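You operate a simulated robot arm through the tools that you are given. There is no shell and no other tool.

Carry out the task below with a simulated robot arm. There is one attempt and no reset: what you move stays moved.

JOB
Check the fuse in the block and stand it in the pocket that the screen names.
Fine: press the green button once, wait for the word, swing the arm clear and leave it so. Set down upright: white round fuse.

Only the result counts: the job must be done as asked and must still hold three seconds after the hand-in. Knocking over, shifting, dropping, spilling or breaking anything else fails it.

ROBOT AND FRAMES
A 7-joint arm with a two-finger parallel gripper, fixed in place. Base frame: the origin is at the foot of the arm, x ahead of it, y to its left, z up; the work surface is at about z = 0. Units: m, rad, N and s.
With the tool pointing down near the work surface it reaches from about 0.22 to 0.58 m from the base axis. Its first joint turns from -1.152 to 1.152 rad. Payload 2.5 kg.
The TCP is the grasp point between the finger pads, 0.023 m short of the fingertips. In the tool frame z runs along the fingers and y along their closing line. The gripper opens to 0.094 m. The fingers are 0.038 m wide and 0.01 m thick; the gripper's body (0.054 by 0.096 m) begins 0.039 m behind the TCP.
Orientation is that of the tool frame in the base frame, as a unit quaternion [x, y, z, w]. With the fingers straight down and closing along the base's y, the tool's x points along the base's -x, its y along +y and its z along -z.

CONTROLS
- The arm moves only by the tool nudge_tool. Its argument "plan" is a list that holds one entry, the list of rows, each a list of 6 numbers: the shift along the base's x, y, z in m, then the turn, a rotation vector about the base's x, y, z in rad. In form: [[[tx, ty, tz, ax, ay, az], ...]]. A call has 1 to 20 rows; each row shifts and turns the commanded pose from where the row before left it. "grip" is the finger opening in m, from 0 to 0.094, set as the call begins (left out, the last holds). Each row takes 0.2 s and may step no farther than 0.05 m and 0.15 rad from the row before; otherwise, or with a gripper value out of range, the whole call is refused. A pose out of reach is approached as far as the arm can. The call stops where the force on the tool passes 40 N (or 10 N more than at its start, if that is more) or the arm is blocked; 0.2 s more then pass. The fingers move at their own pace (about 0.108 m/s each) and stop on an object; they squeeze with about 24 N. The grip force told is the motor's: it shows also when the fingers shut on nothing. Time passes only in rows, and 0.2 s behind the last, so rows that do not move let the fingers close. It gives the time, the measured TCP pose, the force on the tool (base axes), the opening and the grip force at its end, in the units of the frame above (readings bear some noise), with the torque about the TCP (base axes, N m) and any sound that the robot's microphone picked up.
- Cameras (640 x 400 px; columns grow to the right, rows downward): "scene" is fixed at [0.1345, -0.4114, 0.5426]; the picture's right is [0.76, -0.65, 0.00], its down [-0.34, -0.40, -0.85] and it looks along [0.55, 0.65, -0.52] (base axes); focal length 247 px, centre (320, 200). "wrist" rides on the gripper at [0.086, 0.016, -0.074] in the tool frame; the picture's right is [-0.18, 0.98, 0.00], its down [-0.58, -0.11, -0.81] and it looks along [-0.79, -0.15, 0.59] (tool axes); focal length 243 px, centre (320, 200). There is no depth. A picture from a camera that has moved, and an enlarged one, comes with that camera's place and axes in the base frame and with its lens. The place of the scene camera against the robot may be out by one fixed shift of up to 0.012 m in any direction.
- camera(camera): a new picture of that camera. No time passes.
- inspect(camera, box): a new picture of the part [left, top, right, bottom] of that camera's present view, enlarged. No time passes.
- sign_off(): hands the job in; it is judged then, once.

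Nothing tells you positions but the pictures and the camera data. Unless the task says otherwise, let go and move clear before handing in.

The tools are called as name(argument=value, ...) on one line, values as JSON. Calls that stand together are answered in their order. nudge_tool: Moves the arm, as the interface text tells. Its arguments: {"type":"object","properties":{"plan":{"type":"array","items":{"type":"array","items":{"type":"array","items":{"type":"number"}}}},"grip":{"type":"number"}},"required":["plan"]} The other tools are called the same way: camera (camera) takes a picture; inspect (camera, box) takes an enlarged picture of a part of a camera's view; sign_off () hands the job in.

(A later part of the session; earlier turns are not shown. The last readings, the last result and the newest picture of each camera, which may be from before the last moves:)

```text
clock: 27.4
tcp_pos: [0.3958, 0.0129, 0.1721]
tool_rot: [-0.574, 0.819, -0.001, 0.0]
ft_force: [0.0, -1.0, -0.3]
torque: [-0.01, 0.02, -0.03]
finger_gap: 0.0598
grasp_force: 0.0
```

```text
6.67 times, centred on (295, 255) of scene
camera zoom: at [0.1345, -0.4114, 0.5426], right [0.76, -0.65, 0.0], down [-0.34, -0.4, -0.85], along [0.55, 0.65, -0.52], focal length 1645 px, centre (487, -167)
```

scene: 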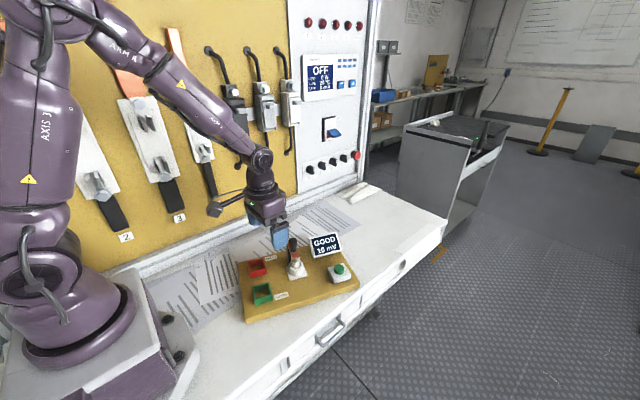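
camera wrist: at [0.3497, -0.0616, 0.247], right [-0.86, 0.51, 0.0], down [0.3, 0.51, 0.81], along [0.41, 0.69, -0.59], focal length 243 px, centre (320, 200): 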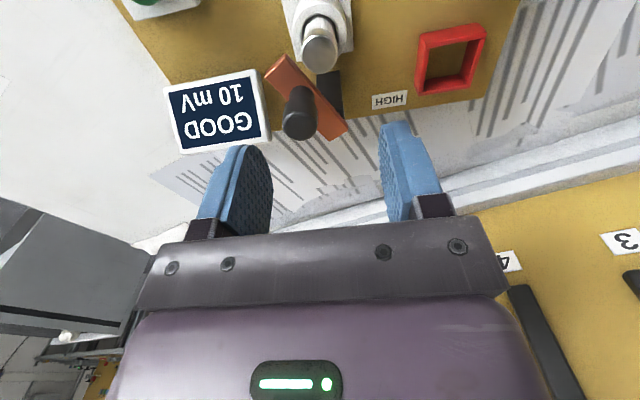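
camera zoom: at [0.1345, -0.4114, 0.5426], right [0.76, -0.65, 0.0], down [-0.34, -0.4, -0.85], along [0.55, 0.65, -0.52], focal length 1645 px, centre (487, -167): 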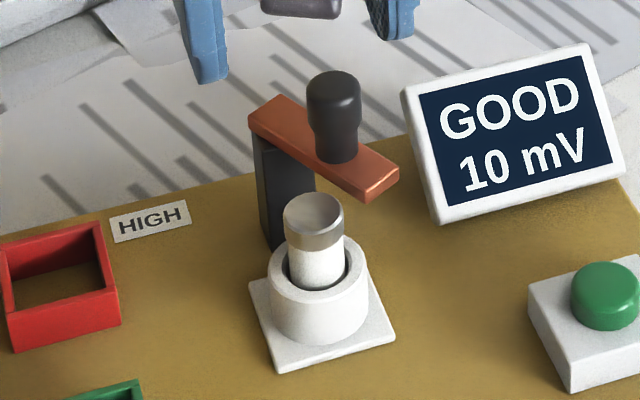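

The bar has swung about 30° toward +x. The board slid roughly 4 mm toward -x when I pushed against the stop, so I'll keep loads small and correct that later. I'll turn to yaw 30°, close the fingers and set up to push the knob gently toward +x.

nudge_tool(plan=[[[-0.0042, -0.0041, 0, 0, 0, -0.1396], [-0.0042, -0.0041, 0, 0, 0, -0.1396], [-0.0042, -0.0041, 0, 0, 0, -0.1396], [-0.0042, -0.0041, 0, 0, 0, -0.1396], [-0.0042, -0.0041, 0, 0, 0, -0.1396], [0, 0, 0, 0, 0, 0]]], grip=0.0)

camera(camera="wrist")

inspect(camera="wrist", box=[240, 0, 440, 140])

```text
clock: 28.8
tcp_pos: [0.3733, -0.0093, 0.1727]
tool_rot: [-0.258, 0.966, 0.0, 0.0]
ft_force: [-0.1, -0.7, 1.1]
torque: [0.01, -0.01, -0.05]
finger_gap: 0.0
grasp_force: 24.1
```

```text
taken
camera wrist: at [0.2903, -0.0351, 0.2468], right [-0.33, 0.94, 0.0], down [0.56, 0.2, 0.81], along [0.76, 0.27, -0.59], focal length 243 px, centre (320, 200)
```

wrist: 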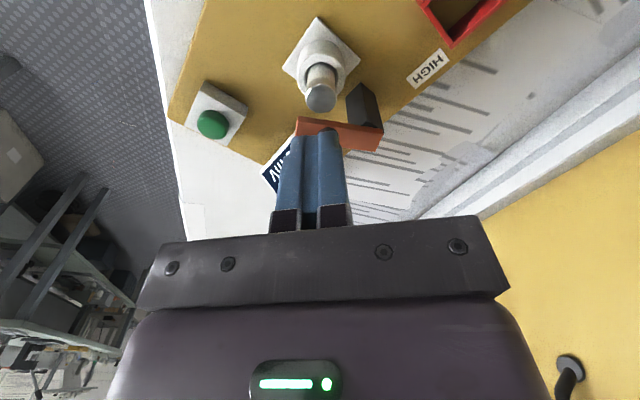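

```text
2.86 times, centred on (340, 70) of wrist
camera zoom: at [0.2903, -0.0351, 0.2468], right [-0.33, 0.94, 0.0], down [0.56, 0.2, 0.81], along [0.76, 0.27, -0.59], focal length 693 px, centre (263, 571)
```

zoom: 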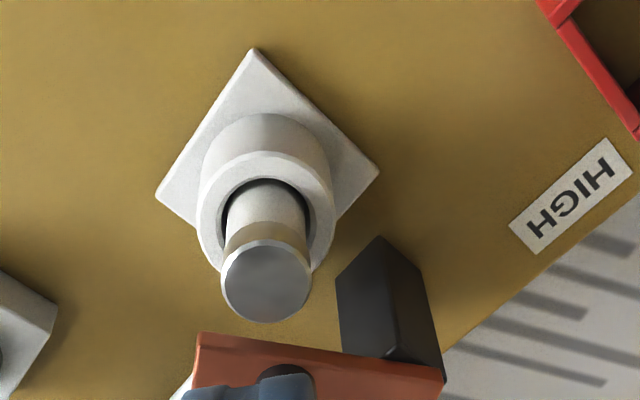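

The fuse top is visible at about (0.383, -0.001), z about 0.083, with a diameter of about 0.022 m. I'll lower the closed fingers so the tips stay above both fuse and bar, then push the knob slowly along its arc.

nudge_tool(plan=[[[0, 0, -0.025, 0, 0, 0], [0, 0, -0.025, 0, 0, 0], [0, 0, 0, 0, 0, 0]]])

nudge_tool(plan=[[[0.005, 0.003, 0, 0, 0, 0], [0.005, 0.003, 0, 0, 0, 0], [0.003, 0.001, 0, 0, 0, 0], [0.003, 0.001, 0, 0, 0, 0], [0, 0, 0, 0, 0, 0]]])

camera(camera="wrist")

inspect(camera="scene", box=[265, 225, 325, 285])

```text
clock: 29.6
tcp_pos: [0.3742, -0.009, 0.1213]
tool_rot: [-0.258, 0.966, -0.001, 0.0]
ft_force: [0.3, 0.6, 0.1]
torque: [0.03, 0.02, 0.01]
finger_gap: 0.0
grasp_force: 23.9
```

```text
clock: 30.8
tcp_pos: [0.3902, 0.0005, 0.1226]
tool_rot: [-0.259, 0.966, -0.001, 0.0]
ft_force: [-0.4, -0.9, 0.3]
torque: [-0.02, 0.04, -0.02]
finger_gap: 0.0001
grasp_force: 24.0
```

```text
taken
camera wrist: at [0.3068, -0.0269, 0.1963], right [-0.33, 0.94, 0.0], down [0.56, 0.2, 0.81], along [0.76, 0.27, -0.59], focal length 243 px, centre (320, 200)
```

wrist: 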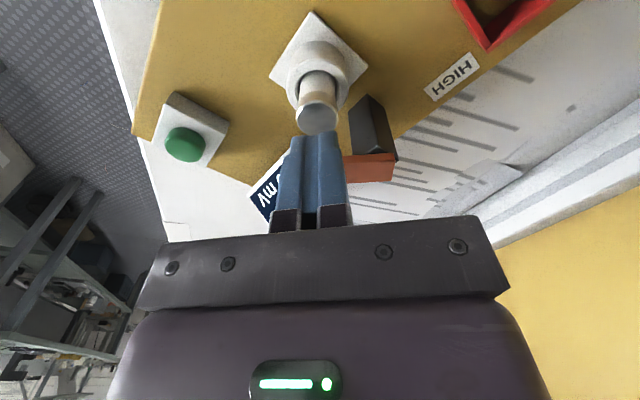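

```text
6.67 times, centred on (295, 255) of scene
camera zoom: at [0.1345, -0.4114, 0.5426], right [0.76, -0.65, 0.0], down [-0.34, -0.4, -0.85], along [0.55, 0.65, -0.52], focal length 1645 px, centre (487, -167)
```

zoom: 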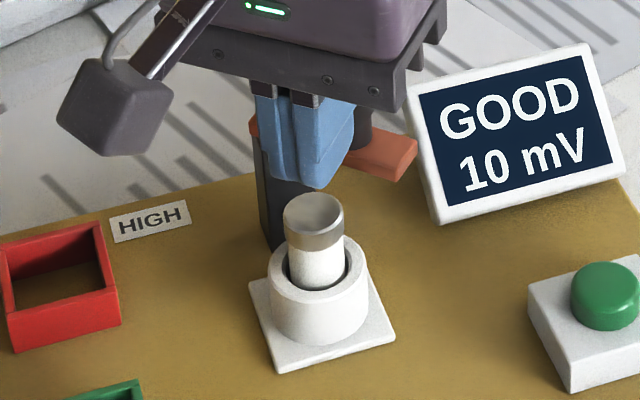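

The bar moves easily with almost no force, and the board has stayed put. I'll continue along the arc and watch the gap to the screen.

nudge_tool(plan=[[[0.0028, 0.0013, 0, 0, 0, 0], [0.0027, 0.0012, 0, 0, 0, 0], [0.0025, 0.0017, 0, 0, 0, 0], [0.0025, 0.0018, 0, 0, 0, 0], [0, 0, 0, 0, 0, 0]]])

inspect(camera="scene", box=[265, 225, 325, 285])

camera(camera="wrist")

```text
clock: 32.0
tcp_pos: [0.4011, 0.0065, 0.1226]
tool_rot: [-0.259, 0.966, 0.0, -0.001]
ft_force: [0.4, -0.7, -0.1]
torque: [-0.01, 0.0, 0.0]
finger_gap: 0.0002
grasp_force: 24.0
```

```text
6.67 times, centred on (295, 255) of scene
camera zoom: at [0.1345, -0.4114, 0.5426], right [0.76, -0.65, 0.0], down [-0.34, -0.4, -0.85], along [0.55, 0.65, -0.52], focal length 1645 px, centre (487, -167)
```

zoom: 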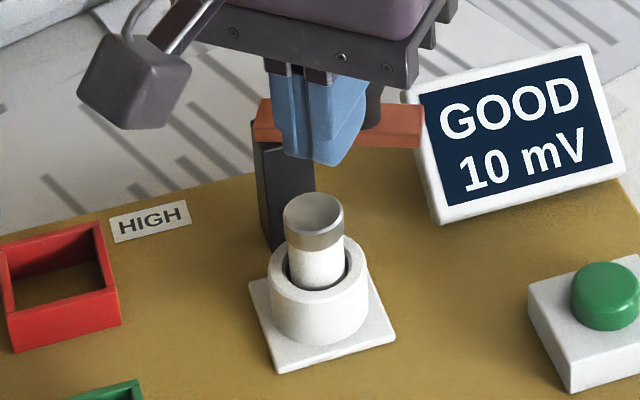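

```text
taken
camera wrist: at [0.3175, -0.0206, 0.1969], right [-0.33, 0.94, 0.0], down [0.56, 0.2, 0.81], along [0.76, 0.27, -0.59], focal length 243 px, centre (320, 200)
```

wrist: 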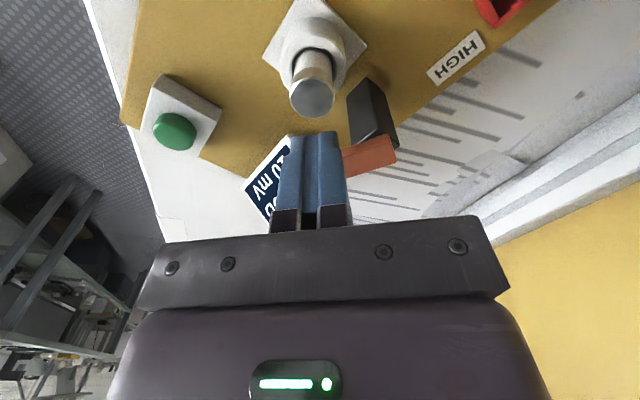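

The bar is now swung about 65–70°, well off the fuse and above the screen's height. I'll add about 12° more for margin.

nudge_tool(plan=[[[0.002, 0.0021, 0, 0, 0, 0], [0.002, 0.0024, 0, 0, 0, 0], [0.0018, 0.0026, 0, 0, 0, 0], [0, 0, 0, 0, 0, 0]]])

inspect(camera="scene", box=[265, 225, 325, 285])

```text
clock: 33.0
tcp_pos: [0.4069, 0.013, 0.1227]
tool_rot: [-0.259, 0.966, 0.0, 0.0]
ft_force: [-1.3, -0.2, -0.5]
torque: [0.01, 0.0, -0.01]
finger_gap: 0.0
grasp_force: 23.7
```

```text
6.67 times, centred on (295, 255) of scene
camera zoom: at [0.1345, -0.4114, 0.5426], right [0.76, -0.65, 0.0], down [-0.34, -0.4, -0.85], along [0.55, 0.65, -0.52], focal length 1645 px, centre (487, -167)
```

zoom: 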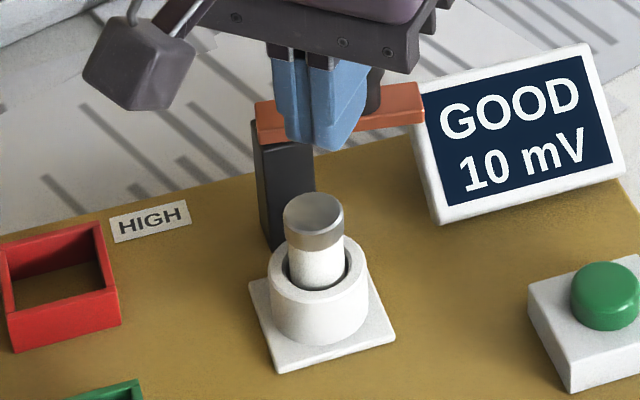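

The bar is at about 80° and nothing else moved. I'll back the fingers away from the knob, rise, and check that the bar stays open.

nudge_tool(plan=[[[-0.012, -0.007, 0.004, 0, 0, 0], [-0.012, -0.007, 0.01, 0, 0, 0], [-0.01, -0.005, 0.03, 0, 0, 0], [0, 0, 0.035, 0, 0, 0], [0, 0, 0, 0, 0, 0]]])

camera(camera="wrist")

inspect(camera="scene", box=[220, 220, 380, 330])

inspect(camera="scene", box=[265, 225, 325, 285])

```text
clock: 34.2
tcp_pos: [0.3741, -0.0056, 0.2023]
tool_rot: [-0.259, 0.966, -0.001, 0.0]
ft_force: [-0.4, -0.5, 0.3]
torque: [0.0, 0.01, -0.01]
finger_gap: 0.0
grasp_force: 24.1
```

```text
taken
camera wrist: at [0.2894, -0.0327, 0.2761], right [-0.33, 0.94, 0.0], down [0.56, 0.2, 0.81], along [0.76, 0.27, -0.59], focal length 243 px, centre (320, 200)
```

wrist: 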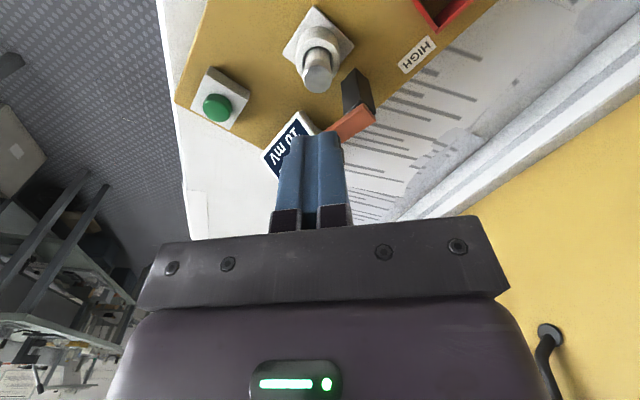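

```text
3.64 times, centred on (300, 275) of scene
camera zoom: at [0.1345, -0.4114, 0.5426], right [0.76, -0.65, 0.0], down [-0.34, -0.4, -0.85], along [0.55, 0.65, -0.52], focal length 897 px, centre (393, -73)
```

zoom: 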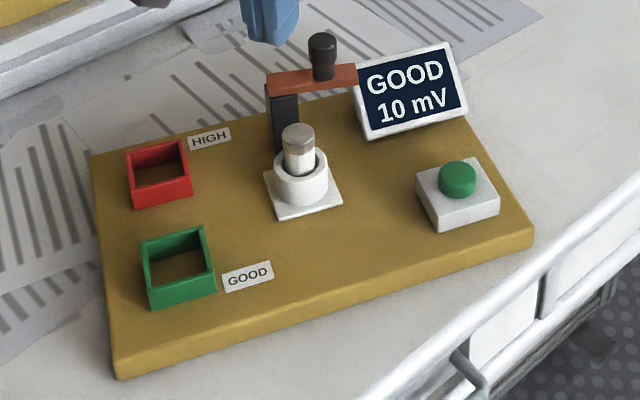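

```text
6.67 times, centred on (295, 255) of scene
camera zoom: at [0.1345, -0.4114, 0.5426], right [0.76, -0.65, 0.0], down [-0.34, -0.4, -0.85], along [0.55, 0.65, -0.52], focal length 1645 px, centre (487, -167)
```

zoom: 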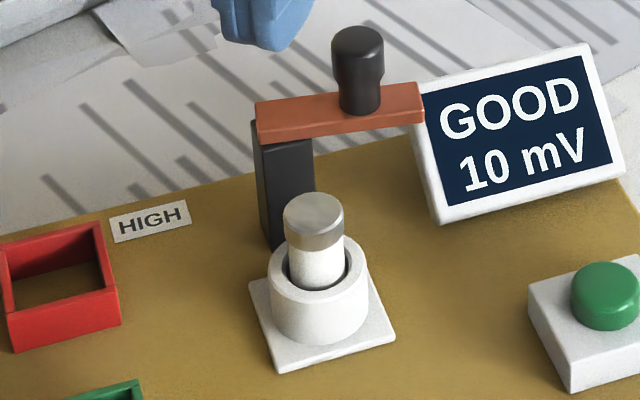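

The bar holds its open position. The board sits about 4 mm toward -x from where it began, so I'll slide it back with a gentle push on its left edge while the fuse is still seated. First I'll go view that edge.

nudge_tool(plan=[[[-0.0278, 0.0118, -0.008, 0, 0, 0.1396], [-0.0278, 0.0118, -0.008, 0, 0, 0.1396], [-0.0278, 0.0118, -0.008, 0, 0, 0.1396], [-0.0278, 0.0118, -0.008, 0, 0, 0.1396], [-0.0278, 0.0118, -0.008, 0, 0, 0.1396], [0, 0, 0, 0, 0, 0]]])

camera(camera="wrist")

camera(camera="scene")

```text
clock: 35.6
tcp_pos: [0.2351, 0.0533, 0.1621]
tool_rot: [-0.574, 0.819, -0.001, 0.0]
ft_force: [0.2, 0.6, -0.5]
torque: [0.01, 0.02, 0.03]
finger_gap: 0.0
grasp_force: 23.6
```

```text
taken
camera wrist: at [0.1884, -0.0208, 0.2363], right [-0.86, 0.51, 0.0], down [0.3, 0.51, 0.81], along [0.41, 0.69, -0.59], focal length 243 px, centre (320, 200)
```

wrist: 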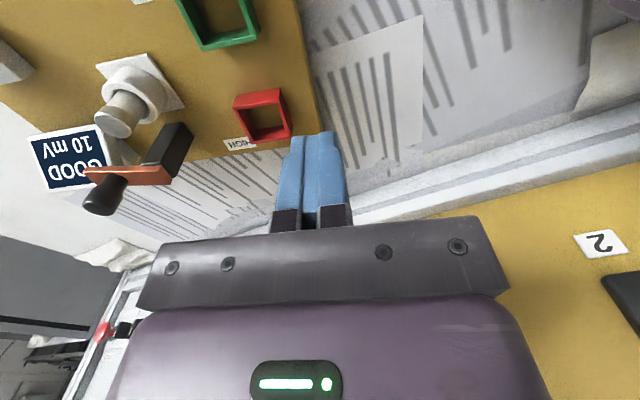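

```text
taken
```

scene: 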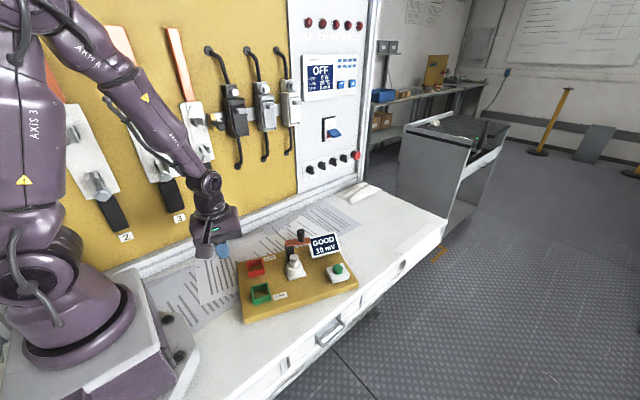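

inspect(camera="wrist", box=[160, 0, 360, 150])

inspect(camera="wrist", box=[270, 60, 350, 140])

```text
2.67 times, centred on (260, 75) of wrist
camera zoom: at [0.1884, -0.0208, 0.2363], right [-0.86, 0.51, 0.0], down [0.3, 0.51, 0.81], along [0.41, 0.69, -0.59], focal length 647 px, centre (480, 533)
```

zoom: 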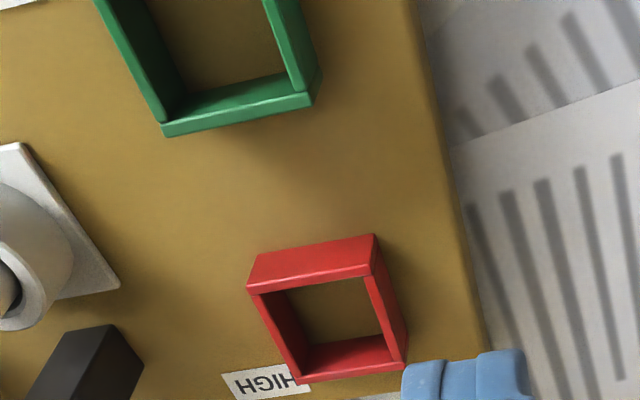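

```text
5.00 times, centred on (310, 100) of wrist
camera zoom: at [0.1884, -0.0208, 0.2363], right [-0.86, 0.51, 0.0], down [0.3, 0.51, 0.81], along [0.41, 0.69, -0.59], focal length 1213 px, centre (370, 700)
```

zoom: 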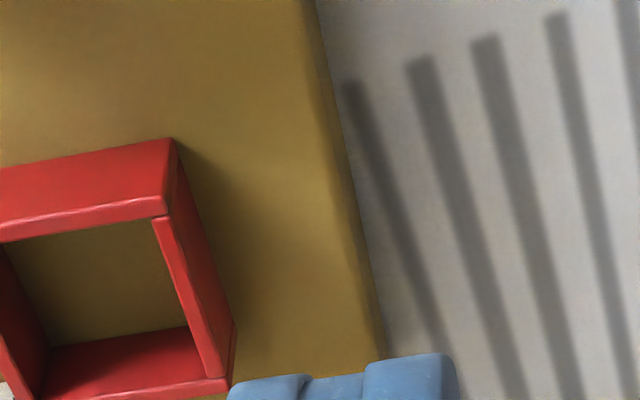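

From this view the left edge passes about (0.247, 0.056) at table level, with the board angled about -21°. I'll lower the closed fingers just outside that edge, at mid-edge, with clearance.

nudge_tool(plan=[[[-0.0025, 0.0045, -0.03, 0, 0, 0], [-0.0025, 0.0045, -0.035, 0, 0, 0], [0, 0, -0.035, 0, 0, 0], [0, 0, -0.026, 0, 0, 0], [0, 0, 0, 0, 0, 0]]])

camera(camera="wrist")

inspect(camera="scene", box=[190, 220, 350, 330])

```text
clock: 36.8
tcp_pos: [0.2296, 0.0624, 0.0356]
tool_rot: [-0.574, 0.819, 0.0, 0.0]
ft_force: [0.1, 0.4, -0.5]
torque: [0.01, -0.01, 0.02]
finger_gap: 0.0
grasp_force: 23.9
```

```text
taken
camera wrist: at [0.1838, -0.0115, 0.1092], right [-0.86, 0.51, 0.0], down [0.3, 0.51, 0.81], along [0.41, 0.69, -0.59], focal length 243 px, centre (320, 200)
```

wrist: 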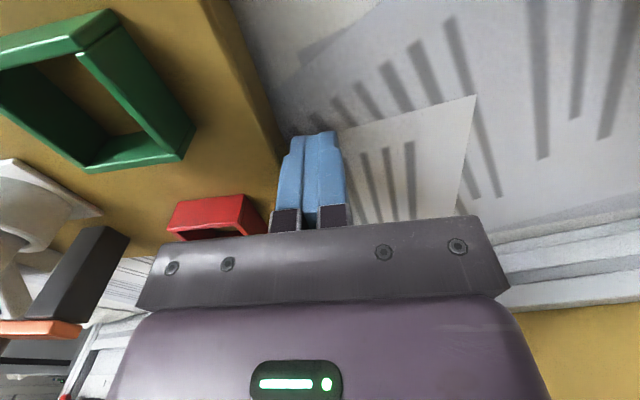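

```text
3.64 times, centred on (270, 275) of scene
camera zoom: at [0.1345, -0.4114, 0.5426], right [0.76, -0.65, 0.0], down [-0.34, -0.4, -0.85], along [0.55, 0.65, -0.52], focal length 897 px, centre (502, -73)
```

zoom: 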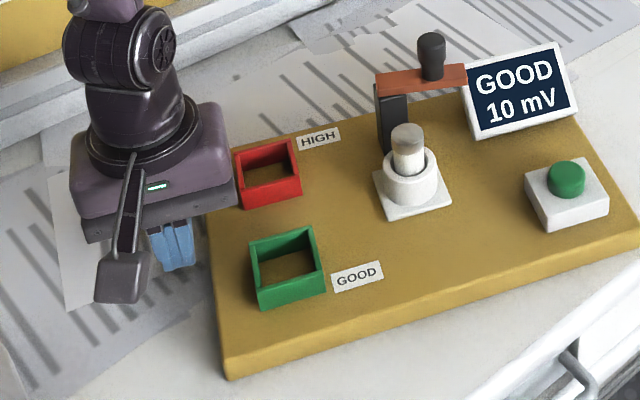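

The fingers are beside the edge, near its middle. I'll advance slowly along the board's long axis until I feel contact.

nudge_tool(plan=[[[0.0019, -0.0007, 0, 0, 0, 0], [0.0019, -0.0007, 0, 0, 0, 0], [0.0019, -0.0007, 0, 0, 0, 0], [0, 0, 0, 0, 0, 0]]])

inspect(camera="wrist", box=[220, 80, 380, 200])

```text
clock: 37.8
tcp_pos: [0.2347, 0.0599, 0.0349]
tool_rot: [-0.573, 0.82, 0.0, -0.001]
ft_force: [-0.2, 0.2, 0.2]
torque: [0.02, 0.02, 0.02]
finger_gap: 0.0001
grasp_force: 23.9
```

```text
3.33 times, centred on (300, 140) of wrist
camera zoom: at [0.1891, -0.0135, 0.1098], right [-0.86, 0.51, 0.0], down [0.3, 0.51, 0.81], along [0.41, 0.69, -0.59], focal length 809 px, centre (387, 400)
```

zoom: 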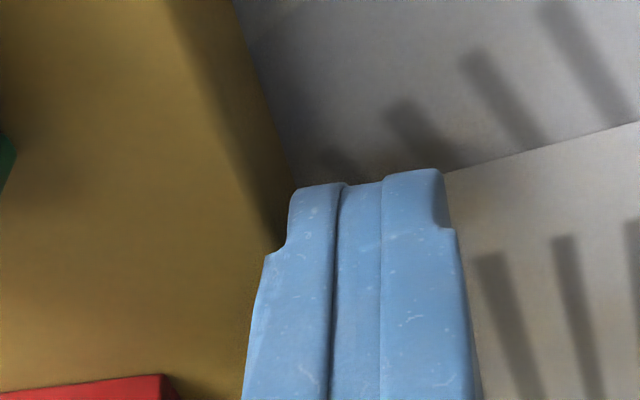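

No contact yet, but it is close. I'll move in 1 mm steps and watch the force.

nudge_tool(plan=[[[0.0009, -0.00035, 0, 0, 0, 0], [0.0009, -0.00035, 0, 0, 0, 0], [0.0009, -0.00035, 0, 0, 0, 0], [0, 0, 0, 0, 0, 0]]])

```text
clock: 38.8
tcp_pos: [0.2372, 0.0588, 0.0356]
tool_rot: [-0.573, 0.819, 0.0, 0.0]
ft_force: [0.2, 0.5, 0.3]
torque: [0.0, 0.02, 0.02]
finger_gap: 0.0001
grasp_force: 23.9
```

nudge_tool(plan=[[[0.0009, -0.00035, 0, 0, 0, 0], [0.0009, -0.00035, 0, 0, 0, 0], [0, 0, 0, 0, 0, 0]]])

inspect(camera="wrist", box=[220, 80, 380, 200])

```text
clock: 39.6
tcp_pos: [0.2393, 0.0577, 0.0356]
tool_rot: [-0.574, 0.819, -0.001, 0.0]
ft_force: [-2.3, 1.4, 1.2]
torque: [0.05, 0.01, 0.03]
finger_gap: 0.0002
grasp_force: 23.6
```

```text
3.33 times, centred on (300, 140) of wrist
camera zoom: at [0.1938, -0.0154, 0.1097], right [-0.86, 0.51, 0.0], down [0.3, 0.51, 0.81], along [0.41, 0.69, -0.59], focal length 809 px, centre (387, 400)
```

zoom: 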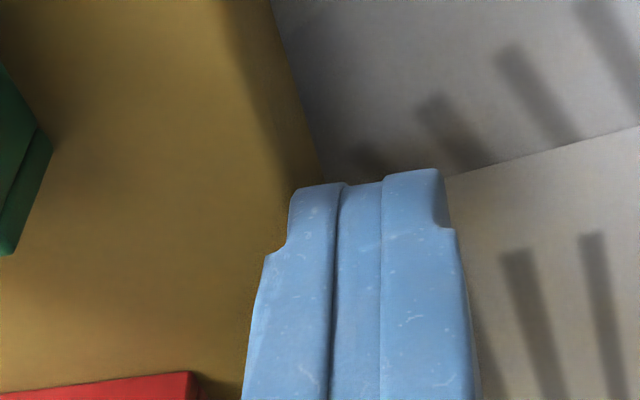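

Contact has begun (about 2.7 N). I'll push in 1 mm steps, checking force and pictures as I go.

nudge_tool(plan=[[[0.0009, -0.00035, 0, 0, 0, 0], [0.0009, -0.00035, 0, 0, 0, 0], [0, 0, 0, 0, 0, 0]]])

inspect(camera="scene", box=[265, 225, 325, 285])

```text
clock: 40.4
tcp_pos: [0.2401, 0.0582, 0.0342]
tool_rot: [-0.574, 0.819, 0.001, -0.002]
ft_force: [-18.6, 10.3, 17.8]
torque: [0.16, 0.17, 0.01]
finger_gap: 0.0
grasp_force: 23.9
```

```text
6.67 times, centred on (295, 255) of scene
camera zoom: at [0.1344, -0.4114, 0.5426], right [0.76, -0.65, 0.0], down [-0.34, -0.4, -0.85], along [0.55, 0.65, -0.52], focal length 1645 px, centre (487, -167)
```

zoom: 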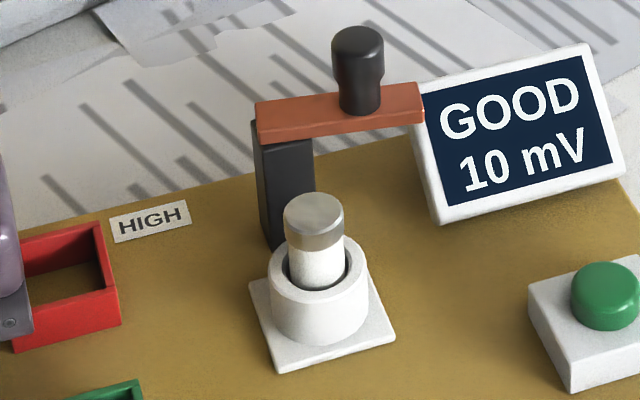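

The push is at about 21 N with some downward friction and the board hasn't slid yet. I'll ease the vertical load with a small rise and add 1 mm of push.

nudge_tool(plan=[[[0, 0, 0.0015, 0, 0, 0], [0.0009, -0.00035, 0, 0, 0, 0], [0, 0, 0, 0, 0, 0]]])

inspect(camera="scene", box=[265, 225, 325, 285])

```text
clock: 41.2
tcp_pos: [0.2417, 0.0555, 0.0368]
tool_rot: [-0.573, 0.82, 0.0, 0.0]
ft_force: [-5.5, -1.3, -4.0]
torque: [-0.06, 0.17, 0.03]
finger_gap: 0.0001
grasp_force: 24.4
```

```text
6.67 times, centred on (295, 255) of scene
camera zoom: at [0.1345, -0.4114, 0.5426], right [0.76, -0.65, 0.0], down [-0.34, -0.4, -0.85], along [0.55, 0.65, -0.52], focal length 1645 px, centre (487, -167)
```

zoom: 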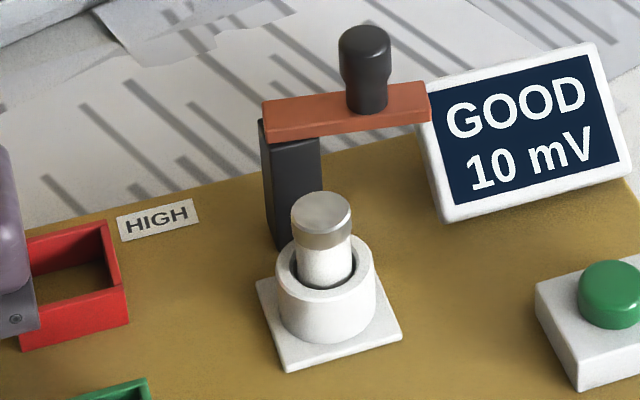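

The board slid back and now matches its starting picture to within about half a millimetre. I'll retreat from the edge, rise, and confirm with the original framing.

nudge_tool(plan=[[[-0.0047, 0.0018, 0, 0, 0, 0], [-0.0047, 0.0018, 0, 0, 0, 0], [0, 0, 0.03, 0, 0, 0], [0, 0, 0.04, 0, 0, 0], [0, 0, 0.045, 0, 0, 0], [0, 0, 0.03, 0, 0, 0], [0, 0, 0, 0, 0, 0]]])

inspect(camera="scene", box=[220, 220, 380, 330])

inspect(camera="scene", box=[280, 232, 312, 264])

camera(camera="wrist")

```text
clock: 42.8
tcp_pos: [0.2315, 0.0606, 0.1825]
tool_rot: [-0.574, 0.819, 0.0, -0.001]
ft_force: [0.5, -0.6, 0.1]
torque: [-0.02, -0.01, -0.02]
finger_gap: 0.0
grasp_force: 24.2
```

```text
3.64 times, centred on (300, 275) of scene
camera zoom: at [0.1345, -0.4114, 0.5426], right [0.76, -0.65, 0.0], down [-0.34, -0.4, -0.85], along [0.55, 0.65, -0.52], focal length 897 px, centre (393, -73)
```

zoom: 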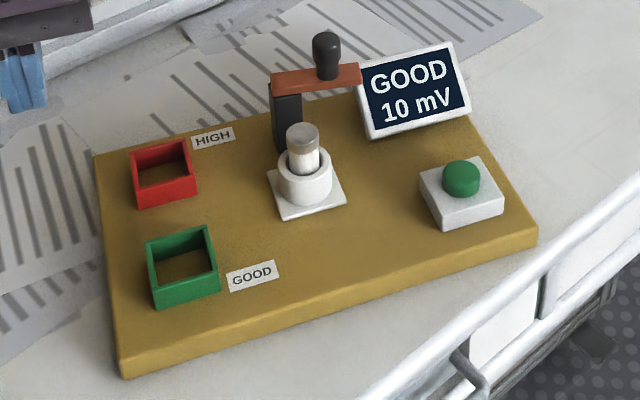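

```text
12.50 times, centred on (296, 248) of scene
camera zoom: at [0.1345, -0.4114, 0.5426], right [0.76, -0.65, 0.0], down [-0.34, -0.4, -0.85], along [0.55, 0.65, -0.52], focal length 3084 px, centre (620, -400)
```

zoom: 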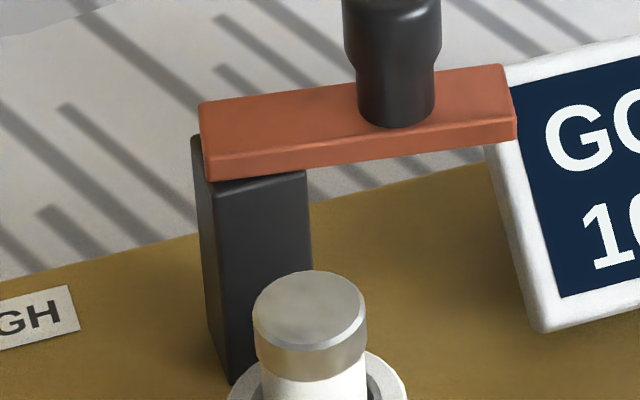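

```text
taken
camera wrist: at [0.1854, -0.0124, 0.257], right [-0.86, 0.51, 0.0], down [0.3, 0.51, 0.81], along [0.41, 0.69, -0.59], focal length 243 px, centre (320, 200)
```

wrist: 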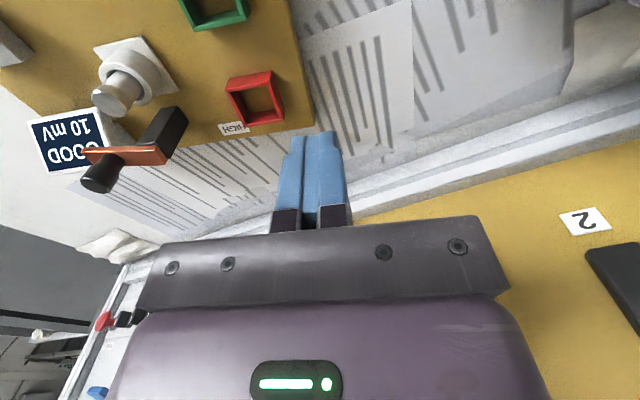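

The board is back in place: the post, labels and screen line up with the first picture. Now I'll open the fingers, turn to yaw 50° to stay clear of the knob, and look at the fuse from close range.

nudge_tool(plan=[[[0.0321, -0.0202, 0.0025, 0, 0, -0.0873], [0.0321, -0.0202, 0.0025, 0, 0, -0.0873], [0.0321, -0.0202, 0.0025, 0, 0, -0.0873], [0.0321, -0.0202, 0.0025, 0, 0, -0.0873], [0, 0, 0, 0, 0, 0]]], grip=0.06)

camera(camera="wrist")

inspect(camera="wrist", box=[230, 20, 390, 130])

```text
clock: 44.0
tcp_pos: [0.3612, -0.0208, 0.1911]
tool_rot: [-0.422, 0.907, 0.001, 0.0]
ft_force: [0.5, -0.2, -0.3]
torque: [0.02, -0.01, 0.02]
finger_gap: 0.0599
grasp_force: 0.1
```

```text
taken
camera wrist: at [0.2915, -0.0737, 0.2656], right [-0.63, 0.77, 0.0], down [0.46, 0.37, 0.81], along [0.62, 0.51, -0.59], focal length 243 px, centre (320, 200)
```

wrist: 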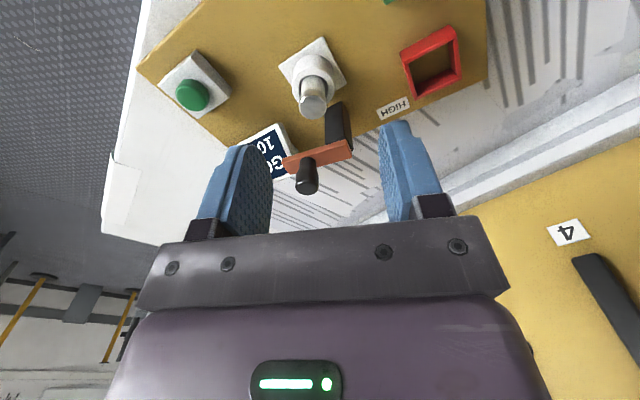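

```text
3.64 times, centred on (310, 75) of wrist
camera zoom: at [0.2915, -0.0737, 0.2656], right [-0.63, 0.77, 0.0], down [0.46, 0.37, 0.81], along [0.62, 0.51, -0.59], focal length 882 px, centre (356, 654)
```

zoom: 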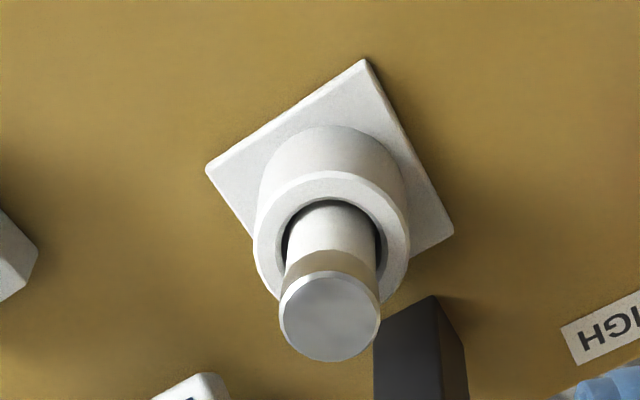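

From two wrist views the fuse is at (0.3877, -0.002), its top at z about 0.079 and the socket ring at about 0.045. I'll move above it with the fingers partly open and verify centring before going down.

nudge_tool(plan=[[[0.0133, 0.0094, -0.02, 0, 0, 0], [0.0132, 0.0094, -0.02, 0, 0, 0], [0, 0, -0.02, 0, 0, 0], [0, 0, -0.012, 0, 0, 0], [0, 0, 0, 0, 0, 0]]], grip=0.046)

camera(camera="wrist")

inspect(camera="scene", box=[265, 225, 325, 285])

```text
clock: 45.2
tcp_pos: [0.3882, -0.0007, 0.1192]
tool_rot: [-0.423, 0.906, 0.0, 0.0]
ft_force: [0.6, -0.4, 0.2]
torque: [-0.01, 0.03, 0.0]
finger_gap: 0.0461
grasp_force: 0.0
```

```text
taken
camera wrist: at [0.3184, -0.0546, 0.1931], right [-0.63, 0.77, 0.0], down [0.46, 0.38, 0.81], along [0.62, 0.51, -0.59], focal length 243 px, centre (320, 200)
```

wrist: 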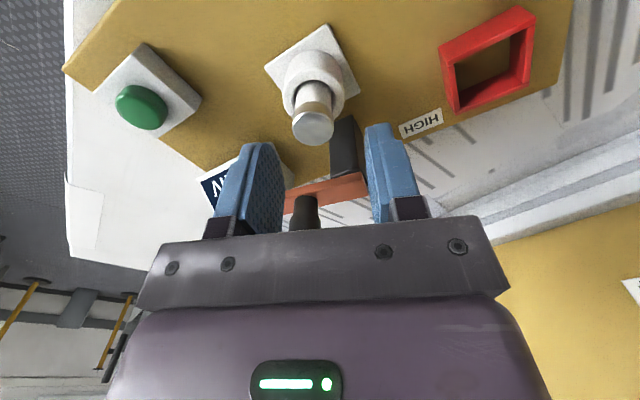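

```text
6.67 times, centred on (295, 255) of scene
camera zoom: at [0.1345, -0.4114, 0.5426], right [0.76, -0.65, 0.0], down [-0.34, -0.4, -0.85], along [0.55, 0.65, -0.52], focal length 1645 px, centre (487, -167)
```

zoom: 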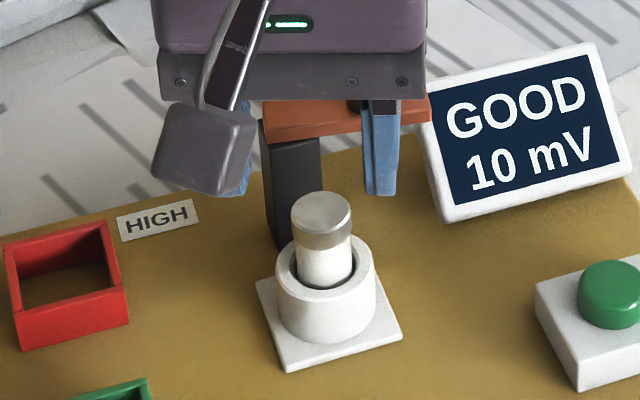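

The fuse is centred between the fingers and the knob is well outside the gripper body. I'll go straight down so the tips end just above the socket ring, then close.

nudge_tool(plan=[[[-0.0003, -0.001, -0.018, 0, 0, 0], [0, 0, -0.016, 0, 0, 0], [0, 0, -0.011, 0, 0, 0], [0, 0, 0, 0, 0, 0]]], grip=0.046)

inspect(camera="wrist", box=[220, 40, 420, 220])

inspect(camera="scene", box=[265, 225, 325, 285])

```text
clock: 46.3
tcp_pos: [0.3904, -0.0009, 0.077]
tool_rot: [-0.425, 0.905, -0.001, 0.004]
ft_force: [-3.4, 0.4, 6.9]
torque: [0.11, -0.41, 0.11]
finger_gap: 0.0458
grasp_force: 0.0
stopped in row 4: the force on the tool passed its limit at 42 N (the readings are from after the stop); the commanded pose is now the measured one
```

```text
2.22 times, centred on (320, 130) of wrist
camera zoom: at [0.32, -0.0544, 0.1511], right [-0.64, 0.77, 0.0], down [0.45, 0.38, 0.81], along [0.63, 0.52, -0.59], focal length 539 px, centre (320, 356)
```

zoom: 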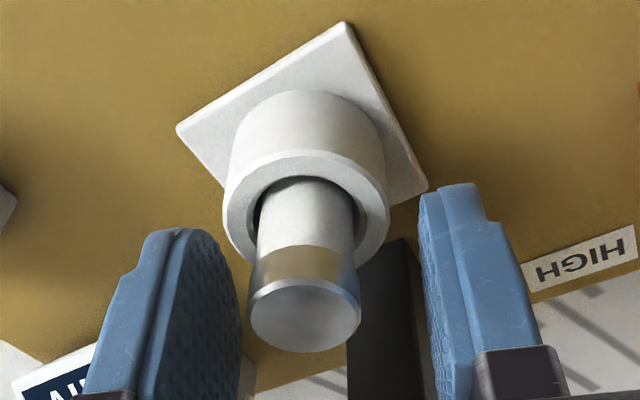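

```text
6.67 times, centred on (295, 255) of scene
camera zoom: at [0.1344, -0.4114, 0.5427], right [0.76, -0.65, 0.0], down [-0.34, -0.4, -0.85], along [0.55, 0.65, -0.52], focal length 1645 px, centre (487, -167)
```

zoom: 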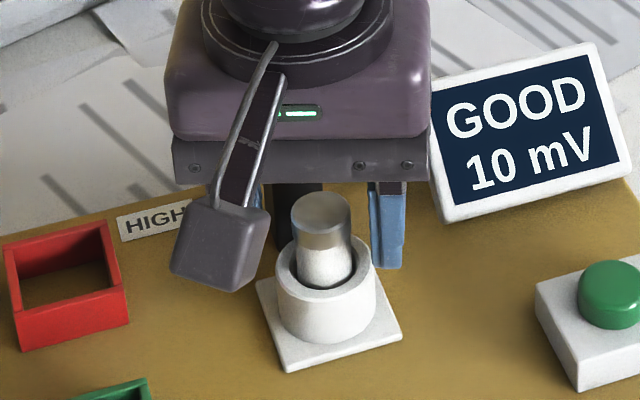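

The descent stopped on contact (42 N peak). From the torque, the gripper body touched the top of the knob, but the board and fuse look unmoved. The fingers already overlap the fuse by about 25 mm, so I'll rise 2–3 mm off the knob and re-centre.

nudge_tool(plan=[[[-0.001, -0.0005, 0.003, 0, 0, 0], [-0.001, -0.0005, 0, 0, 0, 0], [0, 0, 0, 0, 0, 0]]])

camera(camera="wrist")

inspect(camera="scene", box=[220, 220, 380, 330])

```text
clock: 47.1
tcp_pos: [0.3863, -0.0009, 0.0795]
tool_rot: [-0.424, 0.905, -0.001, 0.004]
ft_force: [-0.1, -0.7, -0.5]
torque: [0.05, 0.04, -0.02]
finger_gap: 0.0462
grasp_force: 0.1
```

```text
taken
camera wrist: at [0.3177, -0.0554, 0.1535], right [-0.64, 0.77, 0.0], down [0.45, 0.38, 0.81], along [0.63, 0.52, -0.59], focal length 243 px, centre (320, 200)
```

wrist: 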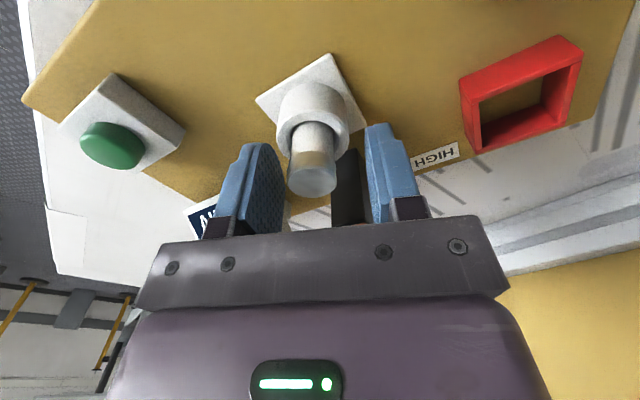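

```text
3.64 times, centred on (300, 275) of scene
camera zoom: at [0.1345, -0.4114, 0.5426], right [0.76, -0.65, 0.0], down [-0.34, -0.4, -0.85], along [0.55, 0.65, -0.52], focal length 897 px, centre (393, -73)
```

zoom: 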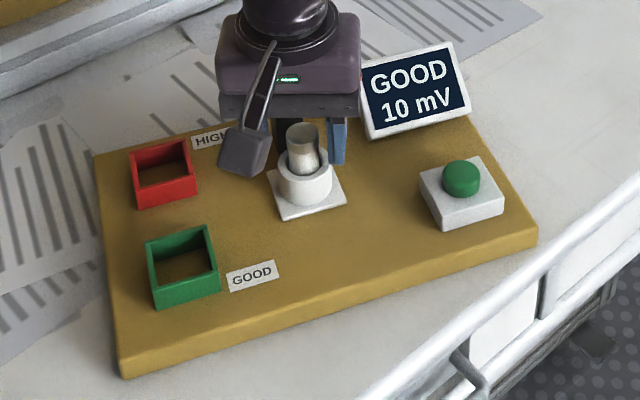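

Forces are back to zero and the fuse is centred between the pads. I'll close on it now.

nudge_tool(plan=[[[0, 0, 0, 0, 0, 0], [0, 0, 0, 0, 0, 0], [0, 0, 0, 0, 0, 0]]], grip=0.0)

inspect(camera="wrist", box=[220, 40, 420, 220])

inspect(camera="scene", box=[265, 225, 325, 285])

```text
clock: 47.9
tcp_pos: [0.3881, -0.0034, 0.0799]
tool_rot: [-0.424, 0.906, -0.002, 0.005]
ft_force: [9.4, -9.7, 2.7]
torque: [-0.11, -0.11, 0.08]
finger_gap: 0.0225
grasp_force: 23.7
```

```text
2.22 times, centred on (320, 130) of wrist
camera zoom: at [0.3184, -0.0563, 0.1539], right [-0.64, 0.77, -0.01], down [0.45, 0.38, 0.81], along [0.63, 0.51, -0.59], focal length 539 px, centre (320, 356)
```

zoom: 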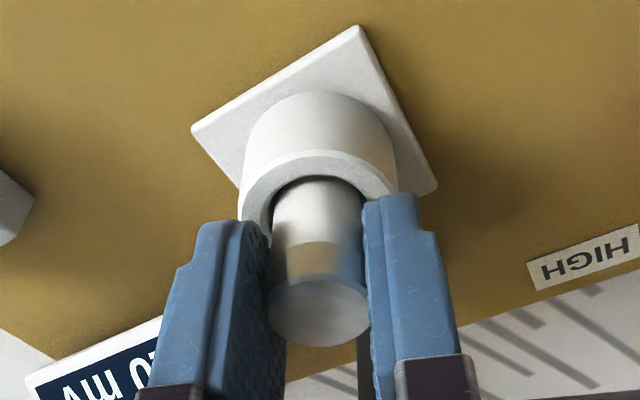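

```text
6.67 times, centred on (295, 255) of scene
camera zoom: at [0.1344, -0.4114, 0.5427], right [0.76, -0.65, 0.0], down [-0.34, -0.4, -0.85], along [0.55, 0.65, -0.52], focal length 1645 px, centre (487, -167)
```

zoom: 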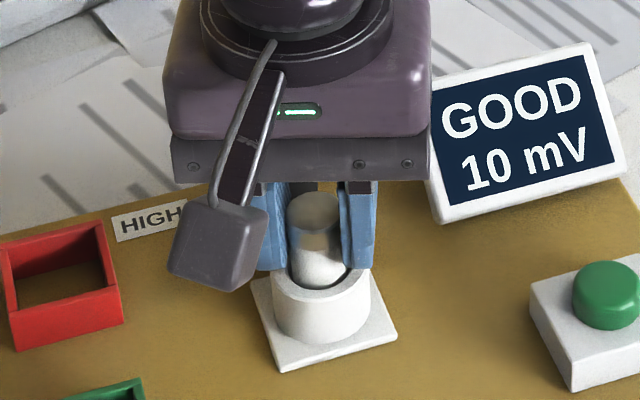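

The fuse is gripped (0.0225 m), but closing pushed sideways and slid the board about 2 mm. I'll shift the tool back toward (+0.77, -0.64) in small steps to relieve that and bring the board back.

nudge_tool(plan=[[[0.0008, -0.0006, 0, 0, 0, 0], [0.0008, -0.0006, 0, 0, 0, 0], [0.0008, -0.0006, 0, 0, 0, 0], [0, 0, 0, 0, 0, 0]]])

inspect(camera="scene", box=[265, 225, 325, 285])

```text
clock: 48.9
tcp_pos: [0.3883, -0.0023, 0.0798]
tool_rot: [-0.425, 0.905, 0.001, 0.002]
ft_force: [-7.9, -0.6, 17.1]
torque: [-0.01, 0.17, 0.12]
finger_gap: 0.023
grasp_force: 24.2
```

```text
6.67 times, centred on (295, 255) of scene
camera zoom: at [0.1344, -0.4114, 0.5427], right [0.76, -0.65, 0.0], down [-0.34, -0.4, -0.85], along [0.55, 0.65, -0.52], focal length 1645 px, centre (487, -167)
```

zoom: 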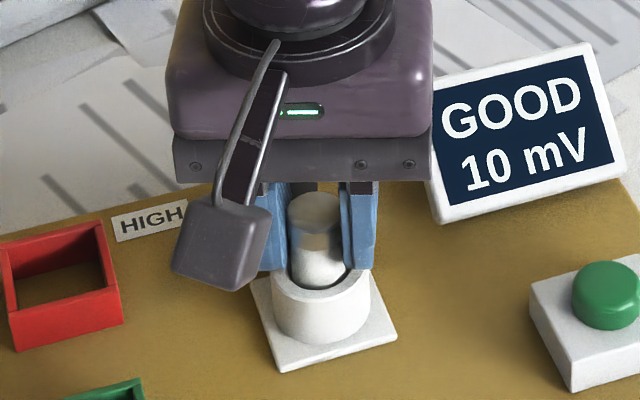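

The sideways load is now small, but there is 17 N vertically, probably the body resting on the knob. I'll start lifting the fuse straight up in small steps.

nudge_tool(plan=[[[-0.0007, 0, 0.002, 0, 0, 0], [0, 0, 0.003, 0, 0, 0], [0, 0, 0.003, 0, 0, 0], [0, 0, 0, 0, 0, 0]]])

inspect(camera="scene", box=[265, 225, 325, 285])

inspect(camera="wrist", box=[220, 40, 420, 220])

```text
clock: 49.9
tcp_pos: [0.3879, -0.0029, 0.0875]
tool_rot: [-0.424, 0.906, -0.001, 0.004]
ft_force: [-0.2, 0.0, -0.3]
torque: [0.0, 0.0, -0.05]
finger_gap: 0.0228
grasp_force: 24.1
```

```text
6.67 times, centred on (295, 255) of scene
camera zoom: at [0.1345, -0.4114, 0.5426], right [0.76, -0.65, 0.0], down [-0.34, -0.4, -0.85], along [0.55, 0.65, -0.52], focal length 1645 px, centre (487, -167)
```

zoom: 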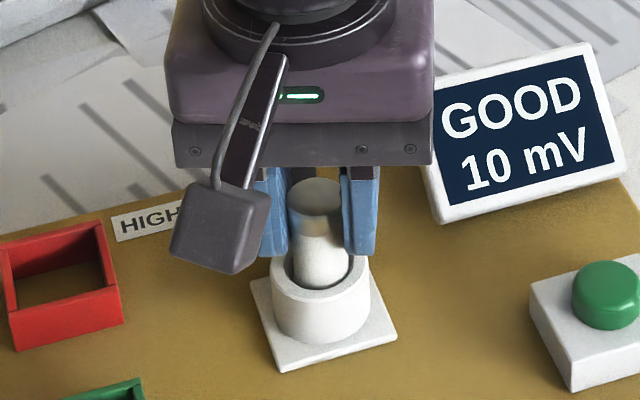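

```text
2.22 times, centred on (320, 130) of wrist
camera zoom: at [0.3194, -0.0572, 0.1615], right [-0.64, 0.77, 0.0], down [0.45, 0.38, 0.81], along [0.63, 0.52, -0.59], focal length 539 px, centre (320, 356)
```

zoom: 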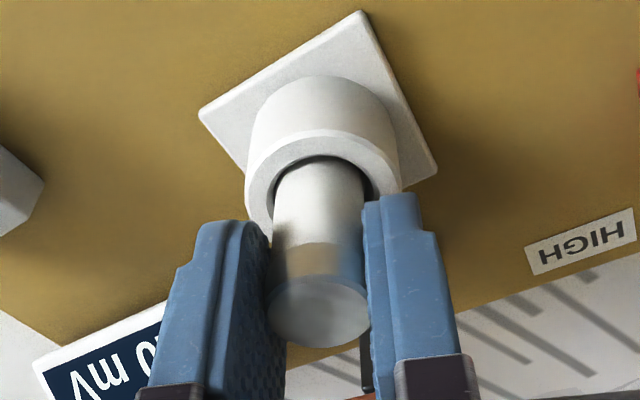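

The fuse is coming up freely with no load. I'll check the board position against the first frames while the fuse is still in the socket.

inspect(camera="scene", box=[280, 232, 312, 264])

inspect(camera="scene", box=[220, 220, 380, 330])

```text
12.50 times, centred on (296, 248) of scene
camera zoom: at [0.1345, -0.4114, 0.5426], right [0.76, -0.65, 0.0], down [-0.34, -0.4, -0.85], along [0.55, 0.65, -0.52], focal length 3084 px, centre (620, -400)
```

zoom: 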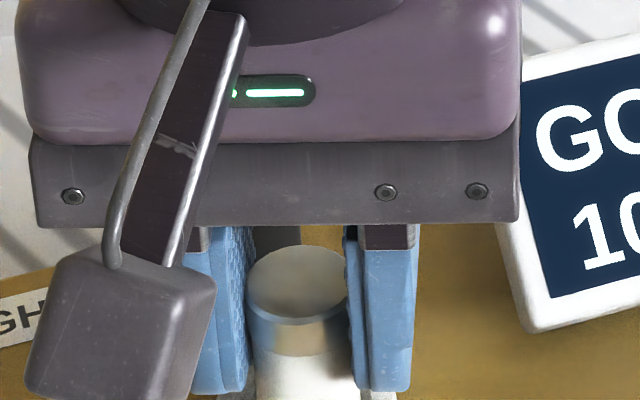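

```text
3.64 times, centred on (300, 275) of scene
camera zoom: at [0.1345, -0.4114, 0.5426], right [0.76, -0.65, 0.0], down [-0.34, -0.4, -0.85], along [0.55, 0.65, -0.52], focal length 897 px, centre (393, -73)
```

zoom: 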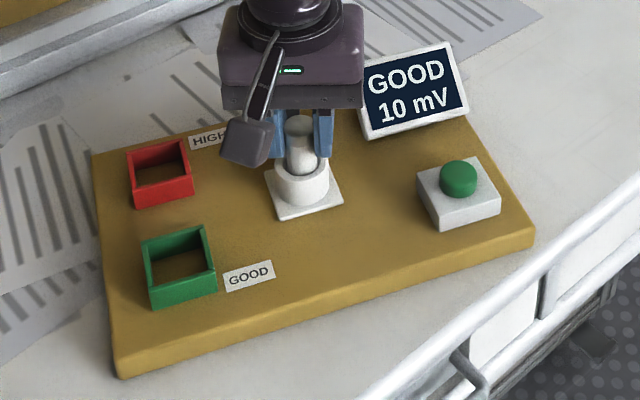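

The board is about 3 mm left of its start; the grasp was offset because the true hand centre is picture column 320. I'll leave that for now and lift the fuse straight up out of the socket.

nudge_tool(plan=[[[0, 0, 0.008, 0, 0, 0], [0, 0, 0.012, 0, 0, 0], [0, 0, 0.02, 0, 0, 0], [0, 0, 0.025, 0, 0, 0], [0, 0, 0.02, 0, 0, 0], [0, 0, 0, 0, 0, 0]]])

camera(camera="wrist")

inspect(camera="scene", box=[230, 190, 370, 300])

```text
clock: 51.3
tcp_pos: [0.3882, -0.0044, 0.1725]
tool_rot: [-0.424, 0.905, -0.001, 0.004]
ft_force: [0.1, 0.1, -1.1]
torque: [0.03, -0.03, 0.01]
finger_gap: 0.0226
grasp_force: 24.4
```

```text
taken
camera wrist: at [0.3199, -0.0576, 0.2465], right [-0.64, 0.77, 0.0], down [0.45, 0.38, 0.81], along [0.63, 0.52, -0.59], focal length 243 px, centre (320, 200)
```

wrist: 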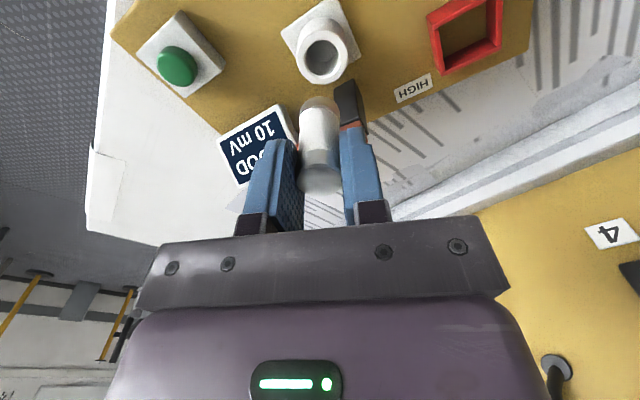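

```text
3.64 times, centred on (300, 245) of scene
camera zoom: at [0.1345, -0.4114, 0.5426], right [0.76, -0.65, 0.0], down [-0.34, -0.4, -0.85], along [0.55, 0.65, -0.52], focal length 897 px, centre (393, 36)
```

zoom: 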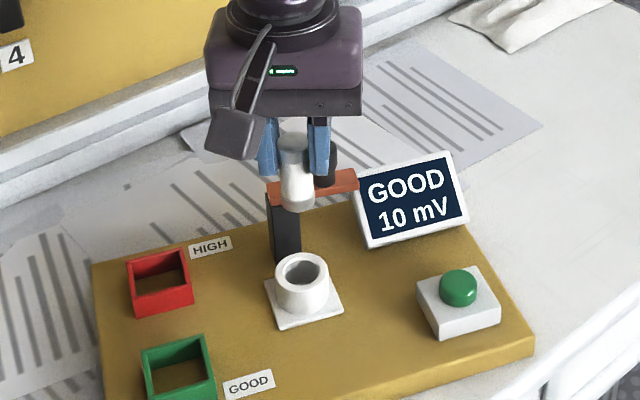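

inspect(camera="wrist", box=[240, 80, 400, 220])

inspect(camera="scene", box=[275, 205, 325, 255])

```text
2.86 times, centred on (320, 150) of wrist
camera zoom: at [0.3199, -0.0576, 0.2465], right [-0.64, 0.77, 0.0], down [0.45, 0.38, 0.81], along [0.63, 0.52, -0.59], focal length 693 px, centre (320, 343)
```

zoom: 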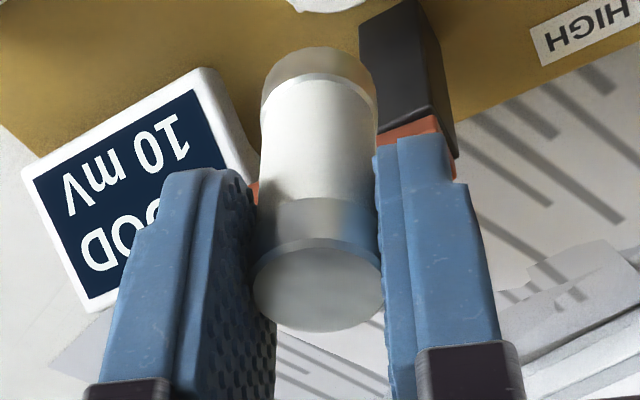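

```text
8.00 times, centred on (300, 230) of scene
camera zoom: at [0.1345, -0.4114, 0.5426], right [0.76, -0.65, 0.0], down [-0.34, -0.4, -0.85], along [0.55, 0.65, -0.52], focal length 1974 px, centre (480, -40)
```

zoom: 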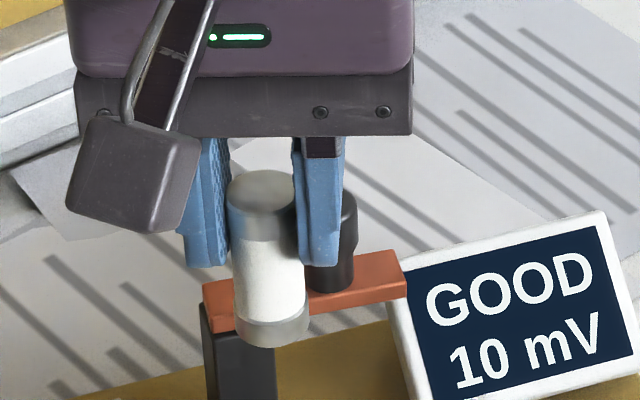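

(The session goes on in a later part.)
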